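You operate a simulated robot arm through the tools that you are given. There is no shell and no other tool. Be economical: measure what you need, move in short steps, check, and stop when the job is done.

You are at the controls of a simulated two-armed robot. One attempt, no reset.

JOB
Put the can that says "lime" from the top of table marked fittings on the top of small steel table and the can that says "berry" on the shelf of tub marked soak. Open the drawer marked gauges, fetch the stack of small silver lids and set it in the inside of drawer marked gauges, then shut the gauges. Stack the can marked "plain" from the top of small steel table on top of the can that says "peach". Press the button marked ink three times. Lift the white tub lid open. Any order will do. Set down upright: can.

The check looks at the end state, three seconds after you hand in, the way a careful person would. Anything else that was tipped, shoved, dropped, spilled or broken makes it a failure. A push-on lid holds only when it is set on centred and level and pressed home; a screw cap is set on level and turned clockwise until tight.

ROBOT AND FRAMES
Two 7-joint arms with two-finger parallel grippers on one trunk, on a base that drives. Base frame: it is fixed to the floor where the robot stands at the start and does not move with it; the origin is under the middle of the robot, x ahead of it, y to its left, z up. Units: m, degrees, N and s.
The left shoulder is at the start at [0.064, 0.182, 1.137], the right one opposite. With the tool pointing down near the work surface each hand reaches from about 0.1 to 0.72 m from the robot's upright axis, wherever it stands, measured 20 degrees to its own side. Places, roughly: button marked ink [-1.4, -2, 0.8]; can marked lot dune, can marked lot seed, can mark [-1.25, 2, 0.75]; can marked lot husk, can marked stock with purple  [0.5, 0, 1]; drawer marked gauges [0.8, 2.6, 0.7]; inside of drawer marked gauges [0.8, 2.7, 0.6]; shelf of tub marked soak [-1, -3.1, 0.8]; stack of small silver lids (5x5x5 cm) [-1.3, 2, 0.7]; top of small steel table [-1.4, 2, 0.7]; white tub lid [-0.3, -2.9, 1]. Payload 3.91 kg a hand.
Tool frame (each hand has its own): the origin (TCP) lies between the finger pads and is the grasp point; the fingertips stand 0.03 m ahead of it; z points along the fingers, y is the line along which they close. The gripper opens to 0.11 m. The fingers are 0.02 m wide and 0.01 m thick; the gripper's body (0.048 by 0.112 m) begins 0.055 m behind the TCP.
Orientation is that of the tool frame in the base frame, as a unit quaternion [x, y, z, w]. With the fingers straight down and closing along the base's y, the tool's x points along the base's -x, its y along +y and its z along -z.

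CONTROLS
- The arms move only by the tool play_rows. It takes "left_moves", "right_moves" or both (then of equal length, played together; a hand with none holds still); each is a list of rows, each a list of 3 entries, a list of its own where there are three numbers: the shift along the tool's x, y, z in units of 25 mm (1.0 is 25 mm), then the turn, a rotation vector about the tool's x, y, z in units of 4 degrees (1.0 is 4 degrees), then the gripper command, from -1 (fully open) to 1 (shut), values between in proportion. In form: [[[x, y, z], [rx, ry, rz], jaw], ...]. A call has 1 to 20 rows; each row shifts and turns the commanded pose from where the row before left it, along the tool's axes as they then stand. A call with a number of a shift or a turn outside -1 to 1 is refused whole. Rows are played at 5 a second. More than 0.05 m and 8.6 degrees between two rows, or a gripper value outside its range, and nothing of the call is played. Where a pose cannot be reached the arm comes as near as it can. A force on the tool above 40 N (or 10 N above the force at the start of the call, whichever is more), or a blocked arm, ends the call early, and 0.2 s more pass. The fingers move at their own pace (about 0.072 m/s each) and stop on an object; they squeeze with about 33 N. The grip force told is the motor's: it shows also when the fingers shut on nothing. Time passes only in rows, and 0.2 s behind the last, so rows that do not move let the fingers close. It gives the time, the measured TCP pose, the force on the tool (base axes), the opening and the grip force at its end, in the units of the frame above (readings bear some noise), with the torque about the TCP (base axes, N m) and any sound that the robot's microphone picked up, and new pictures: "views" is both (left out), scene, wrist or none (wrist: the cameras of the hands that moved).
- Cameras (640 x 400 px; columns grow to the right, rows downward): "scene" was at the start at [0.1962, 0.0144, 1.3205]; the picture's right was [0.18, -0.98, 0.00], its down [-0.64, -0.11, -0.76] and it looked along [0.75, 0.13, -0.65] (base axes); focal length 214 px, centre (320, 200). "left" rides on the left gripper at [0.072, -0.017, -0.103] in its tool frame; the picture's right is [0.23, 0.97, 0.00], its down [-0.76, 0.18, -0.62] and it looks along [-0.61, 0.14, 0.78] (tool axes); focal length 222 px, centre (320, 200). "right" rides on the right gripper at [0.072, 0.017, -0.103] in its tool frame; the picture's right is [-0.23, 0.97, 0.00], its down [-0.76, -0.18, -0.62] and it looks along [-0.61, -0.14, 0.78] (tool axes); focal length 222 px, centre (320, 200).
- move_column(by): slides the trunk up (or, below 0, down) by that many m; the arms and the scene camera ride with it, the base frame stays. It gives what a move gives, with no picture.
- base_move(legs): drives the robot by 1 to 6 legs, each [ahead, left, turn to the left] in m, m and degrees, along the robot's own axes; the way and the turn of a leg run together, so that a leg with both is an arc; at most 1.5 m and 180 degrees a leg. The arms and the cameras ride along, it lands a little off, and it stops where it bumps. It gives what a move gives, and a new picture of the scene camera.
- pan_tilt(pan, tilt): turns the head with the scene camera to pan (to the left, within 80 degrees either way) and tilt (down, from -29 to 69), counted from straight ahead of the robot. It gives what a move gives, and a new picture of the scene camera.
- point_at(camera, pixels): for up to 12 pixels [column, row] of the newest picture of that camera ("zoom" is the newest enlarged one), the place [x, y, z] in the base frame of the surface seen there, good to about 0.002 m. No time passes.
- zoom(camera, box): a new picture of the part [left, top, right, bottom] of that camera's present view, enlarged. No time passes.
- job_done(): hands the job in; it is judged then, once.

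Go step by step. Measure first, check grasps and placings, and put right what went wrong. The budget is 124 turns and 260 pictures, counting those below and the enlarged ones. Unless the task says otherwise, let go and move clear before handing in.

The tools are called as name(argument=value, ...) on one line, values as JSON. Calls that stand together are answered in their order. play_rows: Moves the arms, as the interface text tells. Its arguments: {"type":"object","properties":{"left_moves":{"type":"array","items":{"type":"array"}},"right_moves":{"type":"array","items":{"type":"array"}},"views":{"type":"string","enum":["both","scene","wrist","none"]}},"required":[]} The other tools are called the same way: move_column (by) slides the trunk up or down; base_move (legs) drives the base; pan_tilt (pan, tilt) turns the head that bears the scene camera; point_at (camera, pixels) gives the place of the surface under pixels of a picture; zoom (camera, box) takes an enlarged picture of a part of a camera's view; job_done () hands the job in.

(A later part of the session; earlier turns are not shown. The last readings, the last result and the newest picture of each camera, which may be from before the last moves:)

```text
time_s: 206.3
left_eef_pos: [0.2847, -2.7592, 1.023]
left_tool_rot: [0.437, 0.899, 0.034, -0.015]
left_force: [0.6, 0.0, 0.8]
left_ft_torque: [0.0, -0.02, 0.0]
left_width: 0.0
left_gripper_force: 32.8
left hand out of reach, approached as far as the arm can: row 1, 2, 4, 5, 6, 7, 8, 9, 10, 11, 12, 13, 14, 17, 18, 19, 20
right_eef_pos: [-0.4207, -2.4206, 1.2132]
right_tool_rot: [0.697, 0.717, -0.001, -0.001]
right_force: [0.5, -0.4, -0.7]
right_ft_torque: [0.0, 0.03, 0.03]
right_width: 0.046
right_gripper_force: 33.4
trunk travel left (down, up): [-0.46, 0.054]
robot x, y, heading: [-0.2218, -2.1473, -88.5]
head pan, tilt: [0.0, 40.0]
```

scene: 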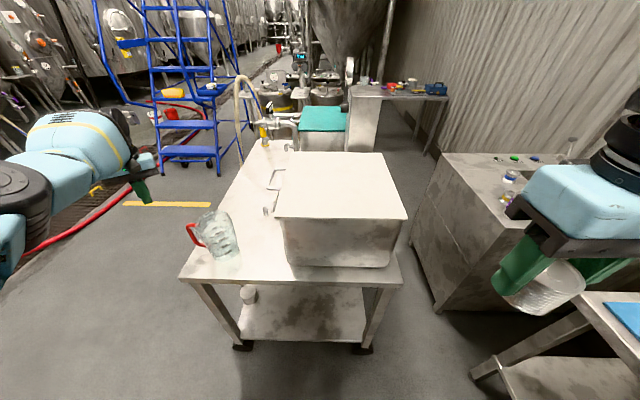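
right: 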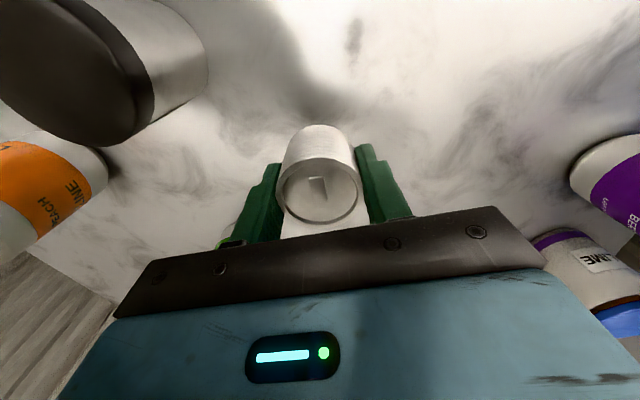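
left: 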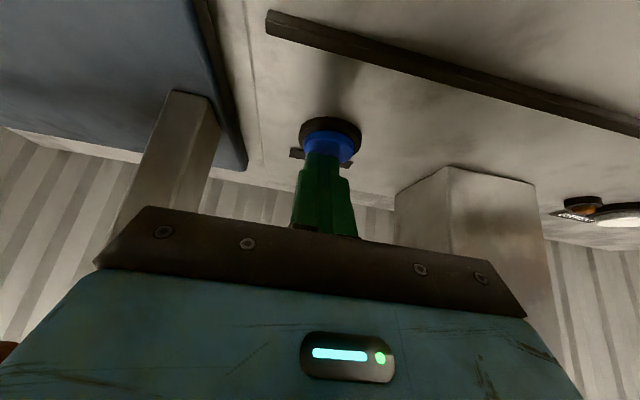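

The left arm behaves like a fixed-radius stick about its shoulder (fit: about 0.64 m), and that sphere can trace the lid's arc if the shoulder is at (-0.42, -2.34). I'll raise and straighten the left hand, lift the trunk fully, and drive there.

play_rows(left_moves=[[[0, 0, -1], [0, 0, 0.95], 1], [[0, 0, -1], [0, 0, 0.95], 1], [[0, 0, -1], [0, 0, 0.95], 1], [[0, 0, -1], [0, 0, 0.95], 1], [[0, 0, -1], [0, 0, 0.95], 1], [[0, 0, -1], [0, 0, 0.95], 1], [[0, 0, -1], [0, 0, 0.95], 1], [[0, 0, -1], [0, 0, 0.95], 1], [[0, 0, -0.5], [0, 0, 0.95], 1], [[0, 0, 0], [0, 0, 0.95], 1]], views="none")

move_column(by=0.05)

base_move(legs=[[0.12, -0.38, -1.5]])

```text
time_s: 208.6
left_eef_pos: [0.2508, -2.7376, 1.2217]
left_tool_rot: [0.706, 0.707, 0.027, -0.024]
left_force: [1.1, -0.2, 0.3]
left_ft_torque: [0.03, 0.05, 0.02]
left_width: 0.0
left_gripper_force: 32.7
left hand out of reach, approached as far as the arm can: row 3, 4, 5, 6, 7, 8, 9
right_eef_pos: [-0.4213, -2.421, 1.2135]
right_tool_rot: [0.697, 0.717, -0.001, -0.002]
right_force: [-0.2, -0.2, -0.5]
right_ft_torque: [-0.03, 0.02, -0.01]
right_width: 0.0462
right_gripper_force: 33.3
trunk travel left (down, up): [-0.46, 0.054]
robot x, y, heading: [-0.2172, -2.1416, -88.2]
head pan, tilt: [0.0, 40.0]
```

```text
time_s: 209.5
left_eef_pos: [0.2472, -2.6926, 1.3706]
left_tool_rot: [0.705, 0.707, -0.035, 0.039]
left_force: [0.4, 0.0, -0.2]
left_ft_torque: [0.02, 0.0, -0.02]
left_width: 0.0001
left_gripper_force: 32.8
right_eef_pos: [-0.4207, -2.4209, 1.2615]
right_tool_rot: [0.696, 0.718, 0.001, -0.002]
right_force: [-0.2, 0.1, -0.1]
right_ft_torque: [0.03, -0.02, -0.01]
right_width: 0.0462
right_gripper_force: 33.3
trunk travel left (down, up): [-0.51, 0.004]
robot x, y, heading: [-0.2175, -2.1448, -88.5]
head pan, tilt: [0.0, 40.0]
```

```text
time_s: 213.3
left_eef_pos: [-0.1374, -2.8292, 1.3701]
left_tool_rot: [0.715, 0.697, -0.036, 0.039]
left_force: [1.1, 0.1, -0.1]
left_ft_torque: [0.01, 0.01, 0.0]
left_width: 0.0001
left_gripper_force: 32.3
right_eef_pos: [-0.7984, -2.5385, 1.263]
right_tool_rot: [0.707, 0.708, -0.001, -0.002]
right_force: [-0.5, 0.2, -0.5]
right_ft_torque: [0.01, 0.01, 0.02]
right_width: 0.046
right_gripper_force: 32.5
trunk travel left (down, up): [-0.51, 0.004]
robot x, y, heading: [-0.5844, -2.2664, -90.0]
head pan, tilt: [0.0, 40.0]
```

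scene: 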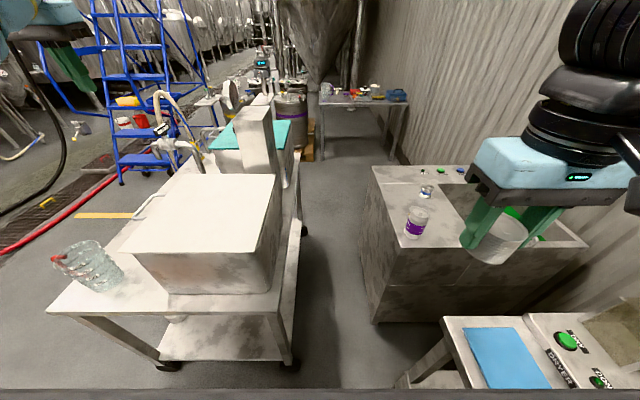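

The trunk move let the left arm change posture, so it may be free now. I'll try to level it and retract.

play_rows(left_moves=[[[0, 0, 0], [0, 0.7, 0], 1], [[0, 0, 0], [0, 0.7, 0], 1], [[0.8, 0, 0], [0, 0, 0], 1], [[0.8, 0, 0], [0, 0, 0], 1], [[0.8, 0, 0], [0, 0, 0], 1], [[0.8, 0, 0], [0, 0, 0], 1]], views="none")

pan_tilt(pan=25, tilt=30)

```text
time_s: 214.7
left_eef_pos: [-0.1088, -2.798, 1.3823]
left_tool_rot: [0.711, 0.703, -0.02, 0.021]
left_force: [0.0, -0.8, -0.3]
left_ft_torque: [0.0, 0.01, -0.02]
left_width: 0.0001
left_gripper_force: 32.5
left hand out of reach, approached as far as the arm can: row 1, 2, 3, 4, 5, 6
right_eef_pos: [-0.7976, -2.54, 1.264]
right_tool_rot: [0.707, 0.708, -0.001, -0.001]
right_force: [0.4, -0.4, -0.2]
right_ft_torque: [-0.01, 0.01, -0.03]
right_width: 0.0461
right_gripper_force: 33.3
trunk travel left (down, up): [-0.51, 0.004]
robot x, y, heading: [-0.5887, -2.2713, -90.3]
head pan, tilt: [0.0, 40.0]
```

```text
time_s: 215.6
left_eef_pos: [-0.1099, -2.7989, 1.3816]
left_tool_rot: [0.712, 0.702, -0.02, 0.021]
left_force: [0.7, -0.6, 0.5]
left_ft_torque: [-0.02, -0.01, 0.01]
left_width: 0.0
left_gripper_force: 32.7
right_eef_pos: [-0.7977, -2.5401, 1.2629]
right_tool_rot: [0.706, 0.708, -0.001, -0.001]
right_force: [-0.8, -0.3, -0.7]
right_ft_torque: [-0.02, 0.0, 0.03]
right_width: 0.0459
right_gripper_force: 33.4
trunk travel left (down, up): [-0.51, 0.004]
robot x, y, heading: [-0.5868, -2.2728, -90.2]
head pan, tilt: [25.0, 30.0]
```

scene: 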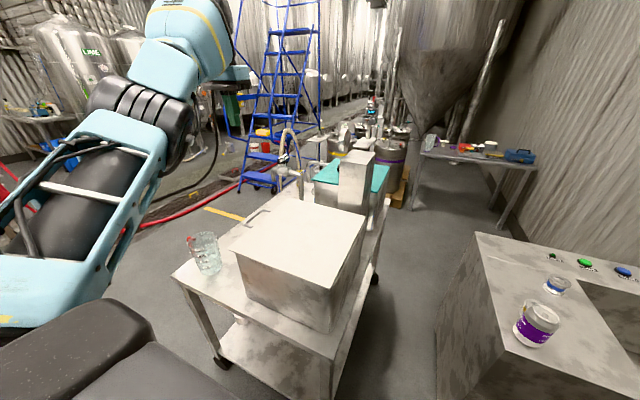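

The handle is visible at (258,220), and the bar lies at the right radius from the shoulder. With fingers slightly open (0.036 m), I'll bring the left hand to above the bar.

play_rows(left_moves=[[[-0.22, 0.21, 0.94], [0, 0, 0], 0.35], [[-0.22, 0.21, 0.94], [0, 0, 0], 0.35], [[-0.22, 0.21, 0.94], [0, 0, 0], 0.35], [[-0.22, 0.21, 0.94], [0, 0, 0], 0.35], [[-0.22, 0.21, 0.94], [0, 0, 0], 0.35], [[-0.22, 0.21, 0.94], [0, 0, 0], 0.35], [[-0.22, 0.21, 0.94], [0, 0, 0], 0.35], [[-0.22, 0.21, 0.94], [0, 0, 0], 0.35], [[-0.22, 0.21, 0.94], [0, 0, 0], 0.35], [[-0.22, 0.21, 0.94], [0, 0, 0], 0.35], [[-0.22, 0.21, 0.94], [0, 0, 0], 0.35], [[-0.22, 0.19, 0.94], [0, 0, 0], 0.35], [[0, 0, 0], [0, 0, 0], 0.35]], views="both")

```text
time_s: 218.4
left_eef_pos: [-0.064, -2.8672, 1.109]
left_tool_rot: [0.711, 0.703, -0.02, 0.021]
left_force: [-0.3, -0.1, -1.1]
left_ft_torque: [0.0, 0.01, -0.03]
left_width: 0.0356
left_gripper_force: 0.2
left hand out of reach, approached as far as the arm can: row 1, 3, 8, 9, 10, 11, 12
right_eef_pos: [-0.7977, -2.5385, 1.2629]
right_tool_rot: [0.706, 0.708, -0.001, -0.001]
right_force: [0.8, 0.3, -0.9]
right_ft_torque: [-0.01, 0.0, -0.02]
right_width: 0.046
right_gripper_force: 32.8
trunk travel left (down, up): [-0.51, 0.004]
robot x, y, heading: [-0.5878, -2.2688, -90.0]
head pan, tilt: [25.0, 30.0]
```

scene: 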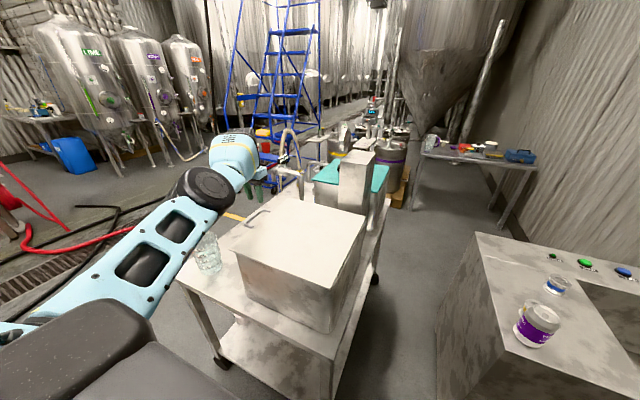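
left: 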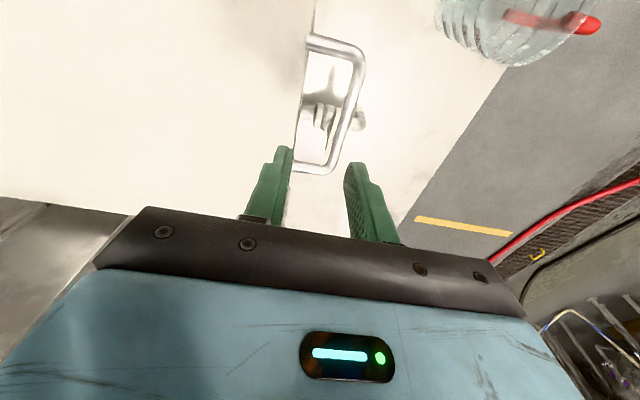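

The fingers are just above the bar, needing about 17 mm toward +x. I'll shift, descend to z 1.028 and close on the bar.

play_rows(left_moves=[[[0, 0.75, 0], [0, 0, 0], 0.35], [[0, 0, 0.82], [0, 0, 0], 0.35], [[0, 0, 0.82], [0, 0, 0], 0.35], [[0, 0, 0.82], [0, 0, 0], 0.35], [[0, 0, 0.82], [0, 0, 0], 0.35], [[0, 0, 0], [0, 0, 0], 0.35]], views="wrist")

```text
time_s: 219.8
left_eef_pos: [-0.0519, -2.8631, 1.0257]
left_tool_rot: [0.711, 0.703, -0.021, 0.021]
left_force: [0.0, -0.2, 0.7]
left_ft_torque: [0.03, 0.01, 0.02]
left_width: 0.0358
left_gripper_force: 0.0
left hand out of reach, approached as far as the arm can: row 1, 5
right_eef_pos: [-0.7983, -2.5386, 1.2629]
right_tool_rot: [0.707, 0.708, -0.001, -0.001]
right_force: [-0.3, -0.7, -0.3]
right_ft_torque: [-0.02, -0.05, -0.04]
right_width: 0.046
right_gripper_force: 33.0
trunk travel left (down, up): [-0.51, 0.004]
robot x, y, heading: [-0.587, -2.2707, -90.2]
head pan, tilt: [25.0, 30.0]
```

left: 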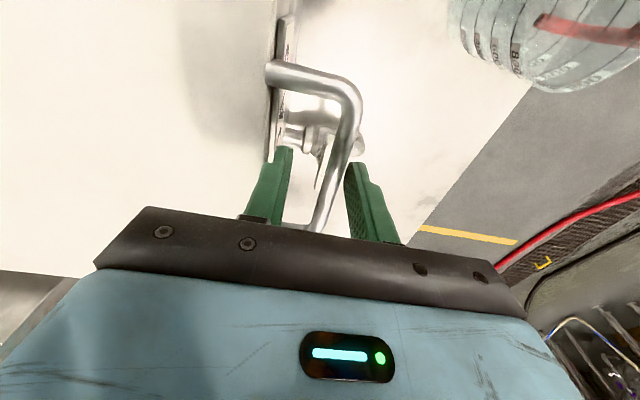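

The bar lies between the fingers. I'll close on it and lift along the lid's arc about 56°.

play_rows(left_moves=[[[0, 0, 0], [0, 0, 0], 1], [[0, 0, 0], [0, 0, 0], 1], [[0, 0, 0], [0, 0, 0], 1], [[0, -0.028, -0.911], [0, 0, 0], 1], [[0, -0.083, -0.907], [0, 0, 0], 1], [[0, -0.139, -0.9], [0, 0, 0], 1], [[0, -0.193, -0.89], [0, 0, 0], 1], [[0, -0.247, -0.877], [0, 0, 0], 1], [[0, -0.3, -0.86], [0, 0, 0], 1], [[0, -0.352, -0.84], [0, 0, 0], 1], [[0, -0.403, -0.817], [0, 0, 0], 1], [[0, -0.452, -0.791], [0, 0, 0], 1], [[0, -0.5, -0.762], [0, 0, 0], 1], [[0, -0.545, -0.73], [0, 0, 0], 1], [[0, -0.589, -0.695], [0, 0, 0], 1], [[0, -0.63, -0.658], [0, 0, 0], 1], [[0, -0.669, -0.618], [0, 0, 0], 1], [[0, -0.705, -0.576], [0, 0, 0], 1], [[0, -0.739, -0.532], [0, 0, 0], 1]], views="both")

```text
time_s: 223.2
left_eef_pos: [-0.1475, -2.8629, 1.2914]
left_tool_rot: [0.708, 0.705, -0.019, 0.028]
left_force: [10.9, -2.1, 8.2]
left_ft_torque: [0.38, -0.42, -0.27]
left_width: 0.0116
left_gripper_force: 45.4
left hand out of reach, approached as far as the arm can: row 5, 6, 9, 11, 15
right_eef_pos: [-0.7981, -2.5406, 1.2622]
right_tool_rot: [0.706, 0.708, -0.001, -0.002]
right_force: [-0.3, 0.7, -0.1]
right_ft_torque: [0.05, 0.0, 0.0]
right_width: 0.0458
right_gripper_force: 32.5
trunk travel left (down, up): [-0.51, 0.004]
robot x, y, heading: [-0.5913, -2.2724, -90.2]
head pan, tilt: [25.0, 30.0]
stopped in row 16 (left hand): the force on the tool passed its limit at 40 N (the readings are from after the stop); the commanded pose is now the measured one
```

scene: 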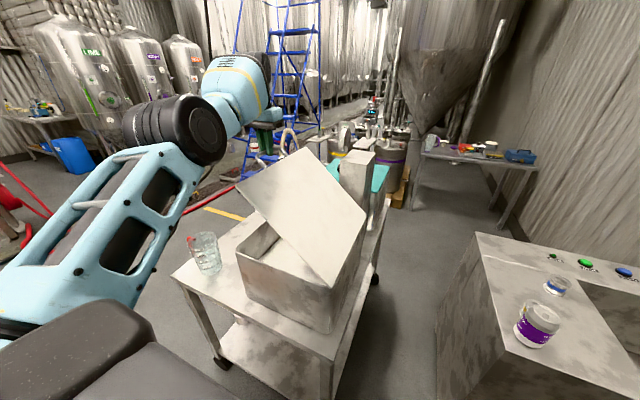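
left: 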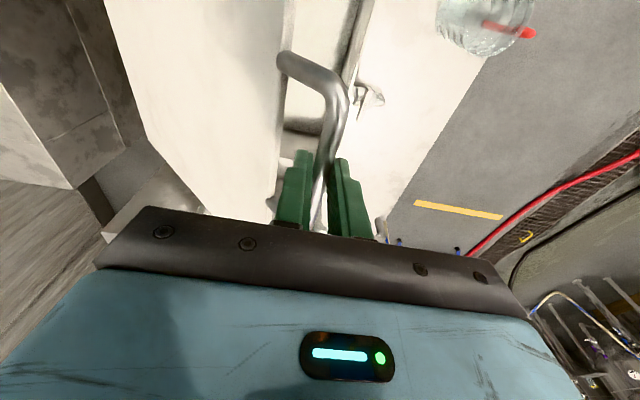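

The lid is up about 45°, hinged at -x as expected; force built up in the tight grip. I'll measure the bar relative to the fingers before continuing.

point_at(camera="left", pixels=[[328, 150], [335, 120], [342, 95], [322, 190], [290, 60], [260, 150]])

zoom(camera="scene", box=[180, 90, 400, 330])

```text
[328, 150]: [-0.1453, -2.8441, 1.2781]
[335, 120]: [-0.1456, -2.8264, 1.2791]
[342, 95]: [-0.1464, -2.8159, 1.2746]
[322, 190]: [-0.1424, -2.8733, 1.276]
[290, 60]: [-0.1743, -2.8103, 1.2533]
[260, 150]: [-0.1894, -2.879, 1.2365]
```

```text
1.67 times, centred on (290, 210) of scene
```

zoom: 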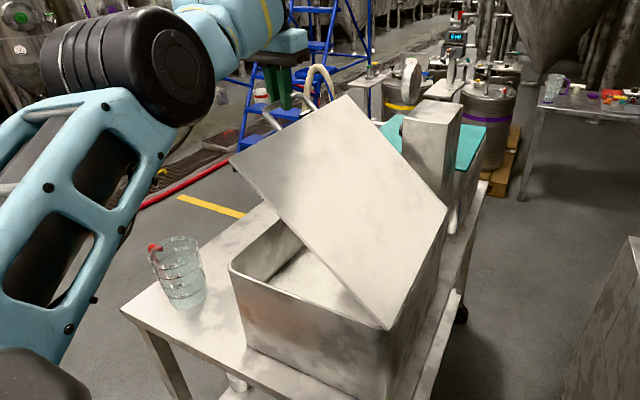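

The bar is at (-0.145, 1.274), and the true hinge fits x about -0.46 with R about 0.415. I'll loosen the grip to a cage and continue along the corrected arc past vertical.

play_rows(left_moves=[[[0, 0, 0.1], [0, 0, 0], 0.55], [[0, -0.3, 0], [0, 0, 0], 0.55], [[0, -0.638, -0.712], [0, 0, 0], 0.55], [[0, -0.678, -0.674], [0, 0, 0], 0.55], [[0, -0.715, -0.634], [0, 0, 0], 0.55], [[0, -0.751, -0.592], [0, 0, 0], 0.55], [[0, -0.784, -0.548], [0, 0, 0], 0.55], [[0, -0.814, -0.502], [0, 0, 0], 0.55], [[0, -0.841, -0.454], [0, 0, 0], 0.55], [[0, -0.866, -0.405], [0, 0, 0], 0.55], [[0, -0.888, -0.354], [0, 0, 0], 0.55], [[0, -0.907, -0.303], [0, 0, 0], 0.55], [[0, -0.923, -0.25], [0, 0, 0], 0.55], [[0, -0.936, -0.196], [0, 0, 0], 0.55], [[0, -0.945, -0.142], [0, 0, 0], 0.55], [[0, -0.952, -0.087], [0, 0, 0], 0.55], [[0, -0.955, -0.033], [0, 0, 0], 0.55]], views="both")

```text
time_s: 226.8
left_eef_pos: [-0.3856, -2.8291, 1.4127]
left_tool_rot: [0.709, 0.704, -0.021, 0.027]
left_force: [0.4, -0.1, -0.1]
left_ft_torque: [0.0, 0.01, 0.0]
left_width: 0.025
left_gripper_force: 0.0
left hand out of reach, approached as far as the arm can: row 7, 8, 9, 10, 11, 13, 15, 17
right_eef_pos: [-0.7978, -2.5401, 1.263]
right_tool_rot: [0.706, 0.708, -0.002, -0.001]
right_force: [-0.2, 0.7, -0.7]
right_ft_torque: [-0.03, 0.02, 0.0]
right_width: 0.046
right_gripper_force: 33.0
trunk travel left (down, up): [-0.51, 0.004]
robot x, y, heading: [-0.5895, -2.2712, -89.8]
head pan, tilt: [25.0, 30.0]
```

scene: 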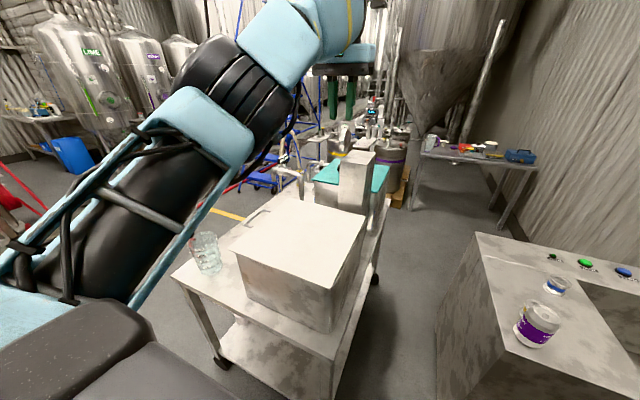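
left: 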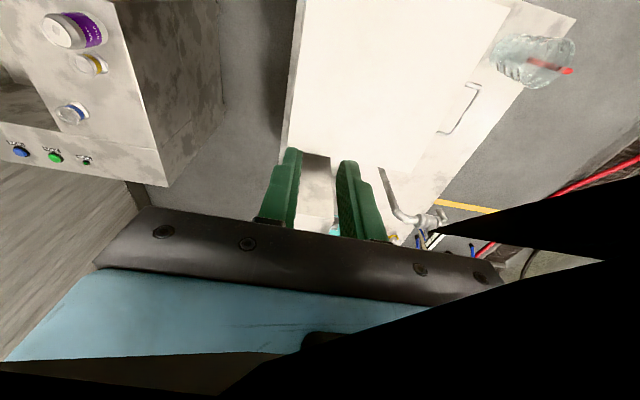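

The bar slipped out of the loose cage and the lid fell shut. I'll shift the base 4 cm ahead and 5 cm right so the arm's sphere matches the true arc, and return above the bar.

base_move(legs=[[0.04, -0.05, 0]])

play_rows(left_moves=[[[0, 0.965, 0.4], [0, 0, 0], 0.35], [[0, 0.965, 0.5], [0, 0, 0], 0.35], [[0, 0.965, 0.6], [0, 0, 0], 0.35], [[0, 0.965, 0.65], [0, 0, 0], 0.35], [[0, 0.965, 0.7], [0, 0, 0], 0.35], [[0, 0.965, 0.75], [0, 0, 0], 0.35], [[0, 0.965, 0.75], [0, 0, 0], 0.35], [[0, 0.965, 0.75], [0, 0, 0], 0.35], [[0, 0.965, 0.75], [0, 0, 0], 0.35], [[0, 0.965, 0.8], [0, 0, 0], 0.35], [[0, 0.965, 0.85], [0, 0, 0], 0.35], [[0, 0.965, 0.9], [0, 0, 0], 0.35], [[0, 0.965, 0.9], [0, 0, 0], 0.35], [[0, 0.965, 0.9], [0, 0, 0], 0.35], [[0, 0.965, 0.9], [0, 0, 0], 0.35], [[0, 0.965, 0.9], [0, 0, 0], 0.35], [[0, 0, 0], [0, 0, 0], 0.35]], views="wrist")

```text
time_s: 227.9
left_eef_pos: [-0.4342, -2.8688, 1.413]
left_tool_rot: [0.71, 0.704, -0.021, 0.025]
left_force: [0.0, 0.6, -0.6]
left_ft_torque: [0.02, 0.01, -0.01]
left_width: 0.0248
left_gripper_force: 0.1
right_eef_pos: [-0.847, -2.5782, 1.2643]
right_tool_rot: [0.706, 0.708, -0.002, -0.001]
right_force: [0.0, 0.4, -0.9]
right_ft_torque: [-0.02, -0.01, -0.01]
right_width: 0.046
right_gripper_force: 33.3
trunk travel left (down, up): [-0.51, 0.004]
robot x, y, heading: [-0.6401, -2.3083, -89.7]
head pan, tilt: [25.0, 30.0]
```

scene: 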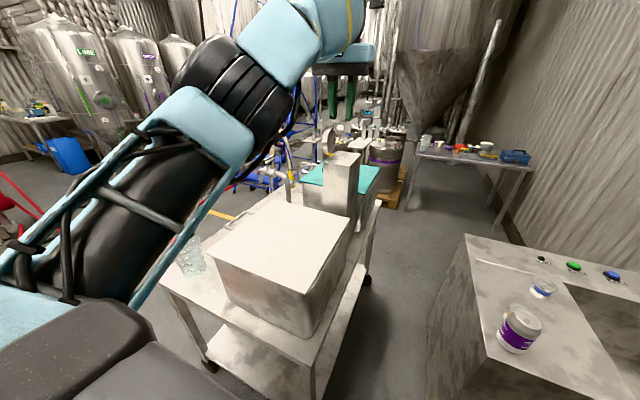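

```text
time_s: 231.5
left_eef_pos: [-0.0649, -2.8836, 1.1197]
left_tool_rot: [0.709, 0.704, -0.021, 0.025]
left_force: [0.2, 0.1, 0.0]
left_ft_torque: [-0.02, 0.0, 0.01]
left_width: 0.0358
left_gripper_force: 0.1
left hand out of reach, approached as far as the arm can: row 15, 16
right_eef_pos: [-0.8474, -2.5789, 1.2624]
right_tool_rot: [0.706, 0.708, -0.001, -0.001]
right_force: [-0.4, -0.5, -0.8]
right_ft_torque: [0.04, 0.03, -0.01]
right_width: 0.0457
right_gripper_force: 33.1
trunk travel left (down, up): [-0.51, 0.004]
robot x, y, heading: [-0.6359, -2.3085, -90.4]
head pan, tilt: [25.0, 30.0]
```

left: 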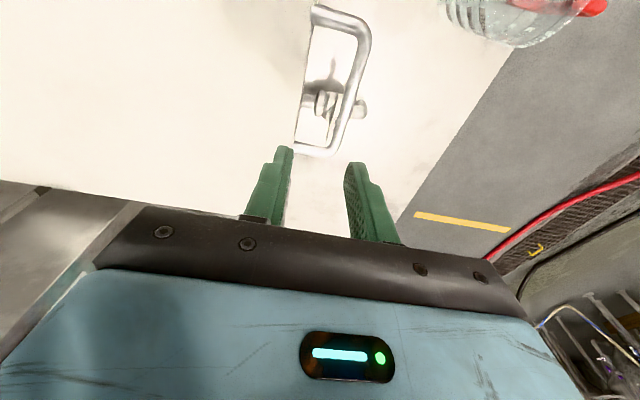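

The fingers are again just above the bar. I'll shift +x, descend deeper this time (z about 1.017), close firmly, and lift the first 42° on the corrected arc.

play_rows(left_moves=[[[0.4, 0.75, 0.6], [0, 0, 0], 0.35], [[0, 0, 0.9], [0, 0, 0], 0.35], [[0, 0, 0.9], [0, 0, 0], 0.35], [[0, 0, 0.9], [0, 0, 0], 0.35], [[0, 0, 0.8], [0, 0, 0], 0.35], [[0, 0, 0], [0, 0, 0], 1], [[0, 0, 0], [0, 0, 0], 1], [[0, 0, 0], [0, 0, 0], 1], [[0, -0.048, -0.984], [0, 0, 0], 1], [[0, -0.106, -0.979], [0, 0, 0], 1], [[0, -0.164, -0.971], [0, 0, 0], 1], [[0, -0.222, -0.96], [0, 0, 0], 1], [[0, -0.278, -0.945], [0, 0, 0], 1], [[0, -0.334, -0.927], [0, 0, 0], 1], [[0, -0.388, -0.905], [0, 0, 0], 1], [[0, -0.441, -0.881], [0, 0, 0], 1], [[0, -0.493, -0.853], [0, 0, 0], 1], [[0, -0.542, -0.822], [0, 0, 0], 1], [[0, -0.59, -0.789], [0, 0, 0], 1], [[0, -0.636, -0.752], [0, 0, 0], 1]], views="wrist")

```text
time_s: 234.2
left_eef_pos: [-0.0587, -2.8737, 1.1242]
left_tool_rot: [0.708, 0.704, -0.023, 0.036]
left_force: [13.4, -13.9, 2.2]
left_ft_torque: [-0.26, -0.3, -0.26]
left_width: 0.0114
left_gripper_force: 44.6
left hand out of reach, approached as far as the arm can: row 2, 5
right_eef_pos: [-0.8469, -2.5808, 1.2626]
right_tool_rot: [0.707, 0.708, -0.001, -0.003]
right_force: [0.4, -1.1, -0.7]
right_ft_torque: [0.03, -0.03, 0.01]
right_width: 0.046
right_gripper_force: 33.1
trunk travel left (down, up): [-0.51, 0.004]
robot x, y, heading: [-0.633, -2.3106, -90.2]
head pan, tilt: [25.0, 30.0]
stopped in row 13 (left hand): the force on the tool passed its limit at 41 N (the readings are from after the stop); the commanded pose is now the measured one
```

left: 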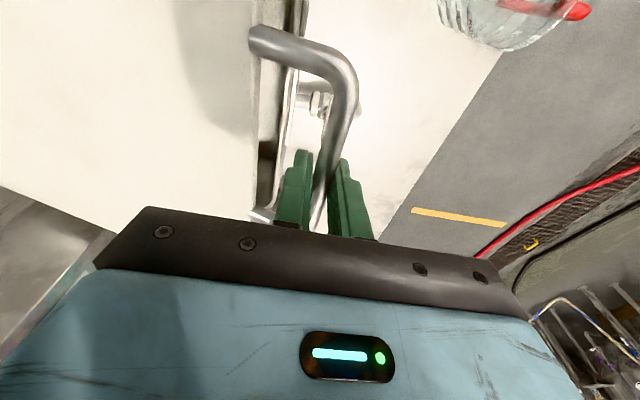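

The bar is firmly held at about 14°, with side strain from the y drift. I'll ease 1 cm toward +y and continue the arc in two calls.

play_rows(left_moves=[[[0.4, 0, 0], [0, 0, 0], 1], [[0, -0.267, -0.948], [0, 0, 0], 1], [[0, -0.322, -0.931], [0, 0, 0], 1], [[0, -0.377, -0.91], [0, 0, 0], 1], [[0, -0.43, -0.886], [0, 0, 0], 1], [[0, -0.482, -0.859], [0, 0, 0], 1], [[0, -0.532, -0.829], [0, 0, 0], 1], [[0, -0.58, -0.796], [0, 0, 0], 1], [[0, -0.627, -0.76], [0, 0, 0], 1]], views="none")

play_rows(left_moves=[[[0, -0.67, -0.722], [0, 0, 0], 1], [[0, -0.712, -0.681], [0, 0, 0], 1], [[0, -0.751, -0.637], [0, 0, 0], 1], [[0, -0.788, -0.591], [0, 0, 0], 1], [[0, -0.821, -0.544], [0, 0, 0], 1], [[0, -0.852, -0.494], [0, 0, 0], 1], [[0, -0.88, -0.443], [0, 0, 0], 1], [[0, -0.905, -0.39], [0, 0, 0], 1]], views="both")

```text
time_s: 236.2
left_eef_pos: [-0.1561, -2.8538, 1.2899]
left_tool_rot: [0.712, 0.701, -0.024, 0.03]
left_force: [-6.1, -35.6, -6.9]
left_ft_torque: [-0.44, 0.03, 0.41]
left_width: 0.0119
left_gripper_force: 45.1
right_eef_pos: [-0.8494, -2.5858, 1.2618]
right_tool_rot: [0.707, 0.707, 0.001, -0.003]
right_force: [0.5, 0.1, 0.1]
right_ft_torque: [0.01, -0.01, 0.01]
right_width: 0.0461
right_gripper_force: 33.4
trunk travel left (down, up): [-0.51, 0.004]
robot x, y, heading: [-0.6391, -2.3104, -90.6]
head pan, tilt: [25.0, 30.0]
```

```text
time_s: 238.0
left_eef_pos: [-0.3144, -2.8431, 1.3991]
left_tool_rot: [0.709, 0.704, -0.021, 0.029]
left_force: [-9.3, -19.1, -31.6]
left_ft_torque: [-0.62, 0.18, 0.22]
left_width: 0.0115
left_gripper_force: 45.0
right_eef_pos: [-0.8482, -2.5837, 1.2621]
right_tool_rot: [0.707, 0.708, 0.001, -0.002]
right_force: [-0.4, 0.7, -0.3]
right_ft_torque: [0.03, -0.02, 0.0]
right_width: 0.046
right_gripper_force: 32.7
trunk travel left (down, up): [-0.51, 0.004]
robot x, y, heading: [-0.6368, -2.308, -90.2]
head pan, tilt: [25.0, 30.0]
```

scene: 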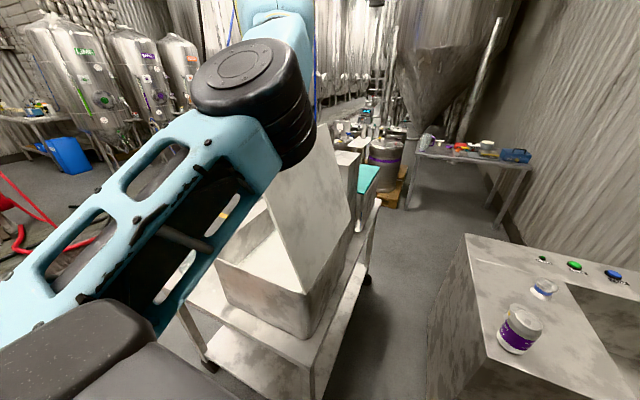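
left: 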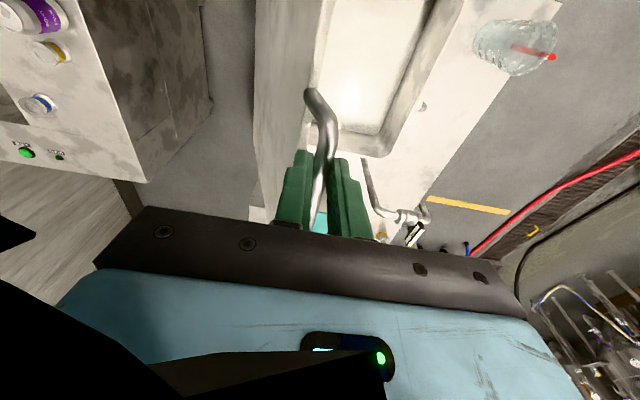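

The lid is up to about 68° and still gripped (0.0115). I'll relax slightly downward and carry it past vertical to about 100°.

play_rows(left_moves=[[[0, 0, 0.3], [0, 0, 0], 1], [[0, -0.926, -0.25], [0, 0, 0], 1], [[0, -0.944, -0.22], [0, 0, 0], 1], [[0, -0.959, -0.18], [0, 0, 0], 1], [[0, -0.971, -0.12], [0, 0, 0], 1], [[0, -0.979, -0.06], [0, 0, 0], 1], [[0, -0.984, 0], [0, 0, 0], 1], [[0, -0.985, 0.05], [0, 0, 0], 1], [[0, -0.983, 0.1], [0, 0, 0], 1], [[0, -0.977, 0.15], [0, 0, 0], 1], [[0, -0.968, 0.2], [0, 0, 0], 1]], views="both")

```text
time_s: 239.8
left_eef_pos: [-0.4077, -2.8365, 1.41]
left_tool_rot: [0.674, 0.738, -0.046, -0.01]
left_force: [-0.7, 10.5, -5.4]
left_ft_torque: [-0.23, 0.12, -0.92]
left_width: 0.013
left_gripper_force: 44.8
right_eef_pos: [-0.8488, -2.5768, 1.2625]
right_tool_rot: [0.706, 0.709, -0.002, -0.002]
right_force: [-0.5, -0.1, -1.0]
right_ft_torque: [0.01, 0.0, -0.04]
right_width: 0.0462
right_gripper_force: 34.0
trunk travel left (down, up): [-0.51, 0.004]
robot x, y, heading: [-0.639, -2.3106, -89.9]
head pan, tilt: [25.0, 30.0]
stopped in row 8 (left hand): the arm was blocked; the commanded pose is now the measured one
```

scene: 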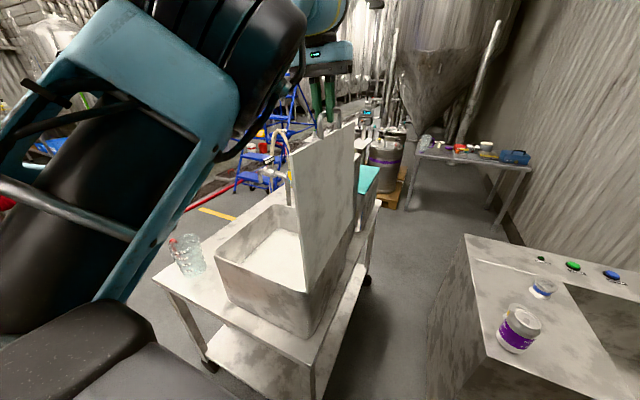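
left: 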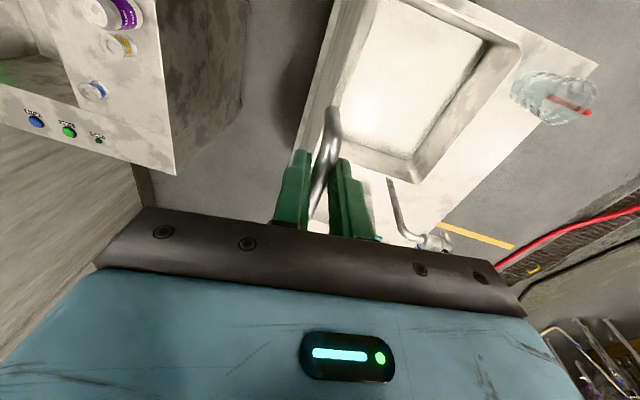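

The lid is at about 82° and the arm is blocked by its own body. I'll rotate the base 13° right to carry it past vertical, then open the fingers and try to rise.

base_move(legs=[[0, 0, -13]])

play_rows(left_moves=[[[0, 0, 0], [0, 0, 0], 0.4], [[0, 0, 0], [0, 0, 0], 0.2], [[0, 0, 0], [0, 0, 0], 0.2]], views="both")

```text
time_s: 240.9
left_eef_pos: [-0.5292, -2.8707, 1.4112]
left_tool_rot: [0.751, 0.659, -0.043, -0.017]
left_force: [4.3, 26.8, -19.1]
left_ft_torque: [1.39, -0.08, 0.89]
left_width: 0.0141
left_gripper_force: 45.4
right_eef_pos: [-0.9013, -2.5218, 1.2642]
right_tool_rot: [0.781, 0.625, -0.002, -0.001]
right_force: [0.3, -0.5, 0.0]
right_ft_torque: [0.0, -0.02, 0.01]
right_width: 0.0461
right_gripper_force: 33.0
trunk travel left (down, up): [-0.51, 0.004]
robot x, y, heading: [-0.6325, -2.3126, -103.1]
head pan, tilt: [25.0, 30.0]
```

scene: 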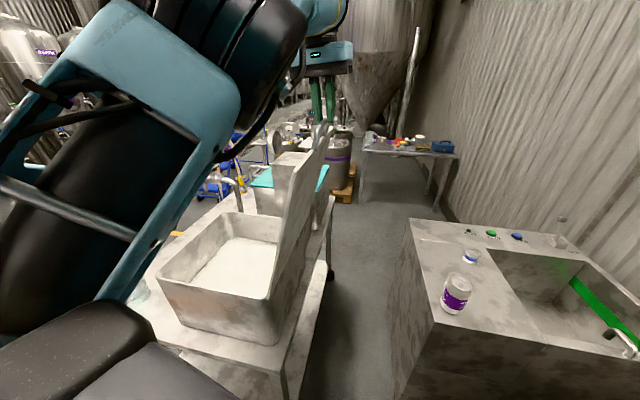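

```text
time_s: 241.8
left_eef_pos: [-0.5297, -2.877, 1.4098]
left_tool_rot: [0.75, 0.66, -0.041, -0.018]
left_force: [0.8, 0.2, -0.1]
left_ft_torque: [0.0, -0.02, -0.01]
left_width: 0.044
left_gripper_force: 0.0
right_eef_pos: [-0.9025, -2.5263, 1.2639]
right_tool_rot: [0.781, 0.625, 0.0, -0.002]
right_force: [0.2, -1.0, -0.7]
right_ft_torque: [-0.02, -0.01, -0.01]
right_width: 0.0461
right_gripper_force: 32.8
trunk travel left (down, up): [-0.51, 0.004]
robot x, y, heading: [-0.6365, -2.3091, -102.8]
head pan, tilt: [25.0, 30.0]
```

scene: 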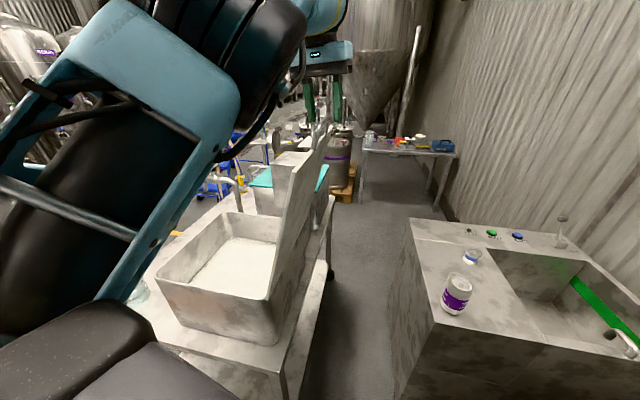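
left: 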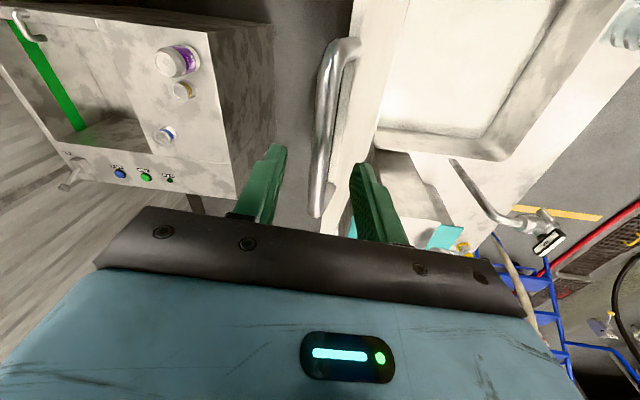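

The lid now stands open past vertical with no load on the fingers. I'll open wider, slide the hand out along the bar by driving back, then go to the aisle and turn toward the far bench.

play_rows(left_moves=[[[0, 0, 0], [0, 0, 0], -0.2], [[0, 0, 0], [0, 0, 0], -0.2]], views="none")

base_move(legs=[[-0.29, -0.067, 0]])

base_move(legs=[[-0.185, 0.357, 0], [-1.03, -0.207, 0], [0, 0, -167]])

```text
time_s: 242.3
left_eef_pos: [-0.5314, -2.8747, 1.4102]
left_tool_rot: [0.75, 0.66, -0.042, -0.017]
left_force: [-0.4, -0.5, -0.4]
left_ft_torque: [-0.01, -0.01, 0.06]
left_width: 0.0659
left_gripper_force: 0.0
right_eef_pos: [-0.9017, -2.5249, 1.2622]
right_tool_rot: [0.78, 0.625, 0.0, -0.002]
right_force: [-1.0, 0.2, 0.1]
right_ft_torque: [-0.02, 0.02, -0.02]
right_width: 0.0459
right_gripper_force: 32.5
trunk travel left (down, up): [-0.51, 0.004]
robot x, y, heading: [-0.6367, -2.3088, -102.8]
head pan, tilt: [25.0, 30.0]
```

```text
time_s: 244.4
left_eef_pos: [-0.5281, -2.5743, 1.4097]
left_tool_rot: [0.748, 0.663, -0.041, -0.018]
left_force: [-0.3, -0.3, 0.4]
left_ft_torque: [-0.05, 0.0, 0.01]
left_width: 0.0662
left_gripper_force: 0.0
right_eef_pos: [-0.9041, -2.2282, 1.2631]
right_tool_rot: [0.777, 0.629, -0.001, -0.002]
right_force: [-0.1, 0.8, -0.5]
right_ft_torque: [0.01, 0.0, 0.03]
right_width: 0.0459
right_gripper_force: 32.8
trunk travel left (down, up): [-0.51, 0.004]
robot x, y, heading: [-0.6418, -2.0085, -102.6]
head pan, tilt: [25.0, 30.0]
```

scene: 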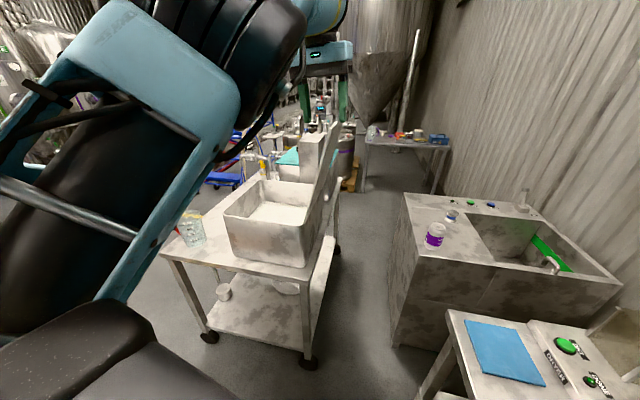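

```text
time_s: 260.0
left_eef_pos: [-0.4529, -0.3347, 1.4106]
left_tool_rot: [0.729, -0.683, 0.013, -0.044]
left_force: [0.0, 0.1, 0.0]
left_ft_torque: [0.0, -0.02, 0.02]
left_width: 0.066
left_gripper_force: 0.1
right_eef_pos: [-0.0208, -0.6051, 1.2634]
right_tool_rot: [-0.698, 0.716, -0.001, 0.001]
right_force: [0.7, 0.1, -0.6]
right_ft_torque: [0.01, 0.0, 0.0]
right_width: 0.046
right_gripper_force: 33.1
trunk travel left (down, up): [-0.51, 0.004]
robot x, y, heading: [-0.2384, -0.8669, 88.3]
head pan, tilt: [25.0, 30.0]
```

scene: 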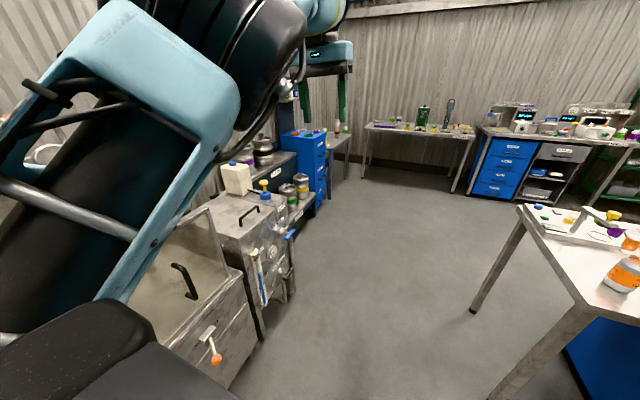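

The lid stays open. Now I'll drive to the CHECKS bench with the GAUGES drawer and look at it.

base_move(legs=[[1.5, 0, 0], [0.55, 0, 0], [0.35, -0.92, 1.7]])

pan_tilt(pan=0, tilt=45)

```text
time_s: 278.3
left_eef_pos: [0.5115, 2.06, 1.4103]
left_tool_rot: [0.734, -0.678, 0.014, -0.043]
left_force: [0.5, 0.2, -0.1]
left_ft_torque: [0.0, 0.0, 0.02]
left_width: 0.0661
left_gripper_force: 0.0
right_eef_pos: [0.9478, 1.7957, 1.2631]
right_tool_rot: [-0.702, 0.712, -0.001, 0.0]
right_force: [0.3, 0.5, -0.4]
right_ft_torque: [-0.02, 0.0, 0.01]
right_width: 0.0463
right_gripper_force: 32.6
trunk travel left (down, up): [-0.51, 0.004]
robot x, y, heading: [0.7343, 1.5278, 89.2]
head pan, tilt: [25.0, 30.0]
```

scene: 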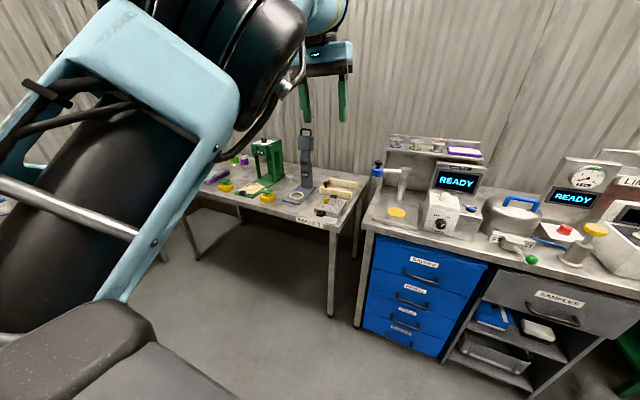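

```text
time_s: 279.2
left_eef_pos: [0.5129, 2.0616, 1.4101]
left_tool_rot: [0.734, -0.678, 0.013, -0.043]
left_force: [0.0, 0.9, -0.8]
left_ft_torque: [-0.02, 0.01, -0.02]
left_width: 0.0658
left_gripper_force: 0.2
right_eef_pos: [0.9454, 1.7954, 1.2635]
right_tool_rot: [-0.703, 0.711, -0.001, 0.002]
right_force: [-0.5, 0.4, -1.7]
right_ft_torque: [0.01, -0.04, -0.02]
right_width: 0.0461
right_gripper_force: 32.8
trunk travel left (down, up): [-0.51, 0.004]
robot x, y, heading: [0.7352, 1.5284, 89.2]
head pan, tilt: [0.0, 45.0]
```

scene: 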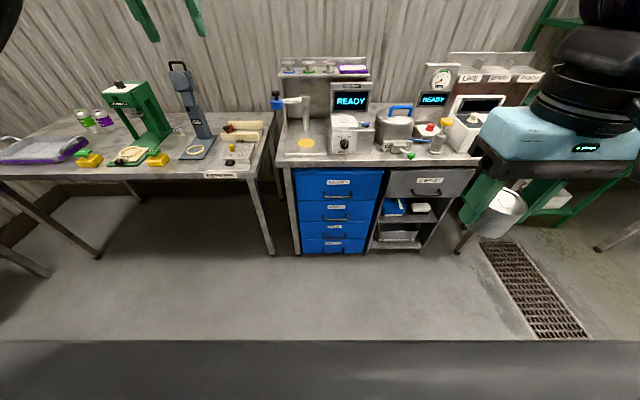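

The GAUGES drawer is the top blue one at (338,183). I'll measure its handle, face and the bench edge.

zoom(camera="scene", box=[270, 130, 410, 220])

point_at(camera="scene", pixels=[[338, 192], [326, 190], [350, 190], [338, 186], [338, 196], [300, 180], [375, 180], [338, 163], [338, 158], [338, 176], [345, 145], [300, 152]])

```text
4.44 times, centred on (340, 175) of scene
```

zoom: 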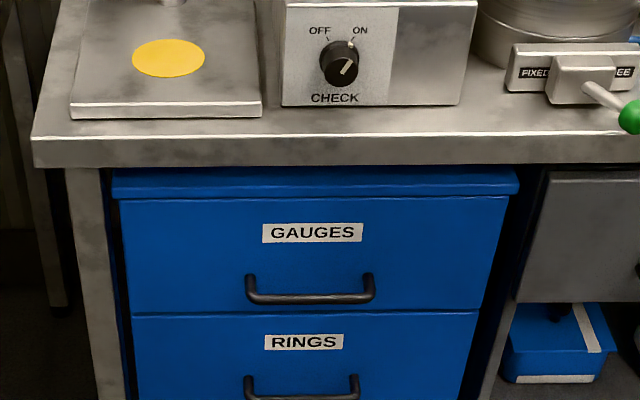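

```text
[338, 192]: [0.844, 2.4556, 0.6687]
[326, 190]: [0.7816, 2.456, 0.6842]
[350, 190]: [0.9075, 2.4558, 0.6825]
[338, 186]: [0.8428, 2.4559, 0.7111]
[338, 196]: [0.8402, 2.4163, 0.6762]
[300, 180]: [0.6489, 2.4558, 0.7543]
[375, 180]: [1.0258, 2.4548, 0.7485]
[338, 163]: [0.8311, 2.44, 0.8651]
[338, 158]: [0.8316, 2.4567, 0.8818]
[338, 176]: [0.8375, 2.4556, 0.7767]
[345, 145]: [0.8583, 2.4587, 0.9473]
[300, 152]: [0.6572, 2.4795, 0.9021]
```

The handle bar is at y 2.416, z 0.676, x 0.78–0.91, standing 4 cm off the face at y 2.456; the bench edge is at y 2.44. I'll lower the trunk 0.45, then pitch the left hand 30° forward with closed fingers, to hook behind the bar.

move_column(by=-0.45)

play_rows(left_moves=[[[0, 0, 0], [0, 0, 0.57], 1], [[0, 0, 0], [0, 0, 0.57], 1], [[0, 0, 0], [0, -0.94, 0], 1], [[0, 0, 0], [0, -0.94, 0], 1], [[0, 0, 0], [0, -0.94, 0], 1], [[0, 0, 0], [0, -0.94, 0], 1], [[0, 0, 0], [0, -0.94, 0], 1], [[0, 0, 0], [0, -0.94, 0], 1], [[0, 0, 0], [0, -0.94, 0], 1], [[0, 0, 0], [0, -0.94, 0], 1]], views="scene")

```text
refused: -0.45 is not a number from -0.4 to 0.4
```

```text
time_s: 281.6
left_eef_pos: [0.4601, 2.0718, 1.3992]
left_tool_rot: [0.712, -0.644, -0.128, -0.25]
left_force: [-0.6, -0.4, 0.8]
left_ft_torque: [-0.03, -0.03, 0.01]
left_width: 0.0
left_gripper_force: 32.8
left hand out of reach, approached as far as the arm can: row 9, 10
right_eef_pos: [0.9478, 1.7956, 1.2636]
right_tool_rot: [-0.703, 0.711, -0.001, 0.002]
right_force: [0.3, -0.4, 0.0]
right_ft_torque: [-0.02, -0.01, -0.01]
right_width: 0.0459
right_gripper_force: 33.0
trunk travel left (down, up): [-0.51, 0.004]
robot x, y, heading: [0.732, 1.5286, 89.2]
head pan, tilt: [0.0, 45.0]
stopped in row 10 (left hand): the arm was blocked; the commanded pose is now the measured one
```

scene: 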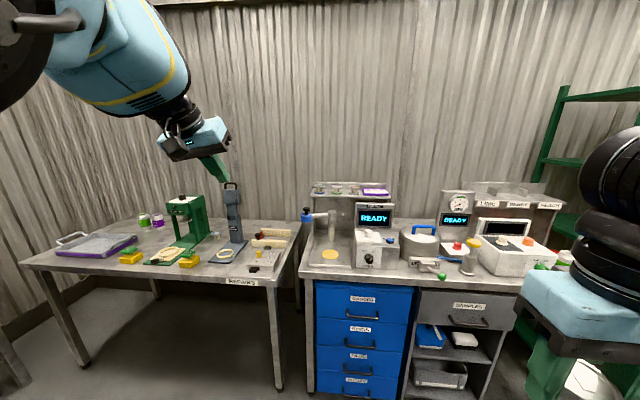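

The left hand now leans about 31° forward with fingers closed, which suits hooking. I'll lower the trunk in two moves and the hand further, toward handle height.

move_column(by=-0.4)

move_column(by=-0.1)

play_rows(left_moves=[[[0.48, 0.18, 0.8], [0, 0, 0], 1], [[0.48, 0.18, 0.8], [0, 0, 0], 1], [[0.48, 0.18, 0.8], [0, 0, 0], 1], [[0.48, 0.18, 0.8], [0, 0, 0], 1], [[0.48, 0.18, 0.8], [0, 0, 0], 1], [[0.48, 0.18, 0.8], [0, 0, 0], 1]], views="scene")

```text
time_s: 285.4
left_eef_pos: [0.4315, 2.1741, 0.7012]
left_tool_rot: [0.774, -0.627, 0.06, -0.068]
left_force: [-0.2, 0.0, 1.0]
left_ft_torque: [0.02, 0.05, 0.0]
left_width: 0.0001
left_gripper_force: 33.4
right_eef_pos: [0.9486, 1.7954, 0.8638]
right_tool_rot: [-0.703, 0.711, -0.001, 0.001]
right_force: [0.3, -0.8, -1.0]
right_ft_torque: [-0.01, 0.02, 0.0]
right_width: 0.0462
right_gripper_force: 33.2
trunk travel left (down, up): [-0.11, 0.404]
robot x, y, heading: [0.733, 1.5286, 89.1]
head pan, tilt: [0.0, 45.0]
```

```text
time_s: 286.1
left_eef_pos: [0.4269, 2.1772, 0.6447]
left_tool_rot: [0.778, -0.622, 0.07, -0.054]
left_force: [0.2, 0.7, 0.6]
left_ft_torque: [0.02, -0.01, -0.02]
left_width: 0.0
left_gripper_force: 32.9
right_eef_pos: [0.948, 1.7999, 0.823]
right_tool_rot: [-0.702, 0.712, -0.009, 0.002]
right_force: [-1.3, 3.7, -6.7]
right_ft_torque: [-0.31, -0.46, -0.19]
right_width: 0.0461
right_gripper_force: 33.2
trunk travel left (down, up): [-0.074, 0.441]
robot x, y, heading: [0.7302, 1.5303, 89.1]
head pan, tilt: [0.0, 45.0]
stopped: the force on the tool passed its limit at 42 N (the readings are from after the stop); the commanded pose is now the measured one
```

```text
time_s: 287.7
left_eef_pos: [0.4104, 2.0999, 0.5319]
left_tool_rot: [0.805, -0.583, 0.078, -0.08]
left_force: [-1.5, 0.4, 1.1]
left_ft_torque: [-0.02, 0.01, -0.01]
left_width: 0.0
left_gripper_force: 33.3
right_eef_pos: [0.9488, 1.7995, 0.8246]
right_tool_rot: [-0.703, 0.711, -0.009, 0.002]
right_force: [-0.1, 2.4, -5.4]
right_ft_torque: [-0.25, -0.34, -0.11]
right_width: 0.0458
right_gripper_force: 33.1
trunk travel left (down, up): [-0.074, 0.441]
robot x, y, heading: [0.7305, 1.5301, 89.2]
head pan, tilt: [0.0, 45.0]
stopped in row 6 (left hand): the arm was blocked; the commanded pose is now the measured one
```

scene: 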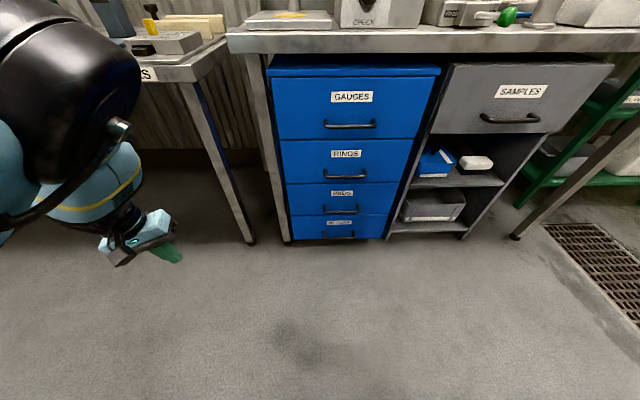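

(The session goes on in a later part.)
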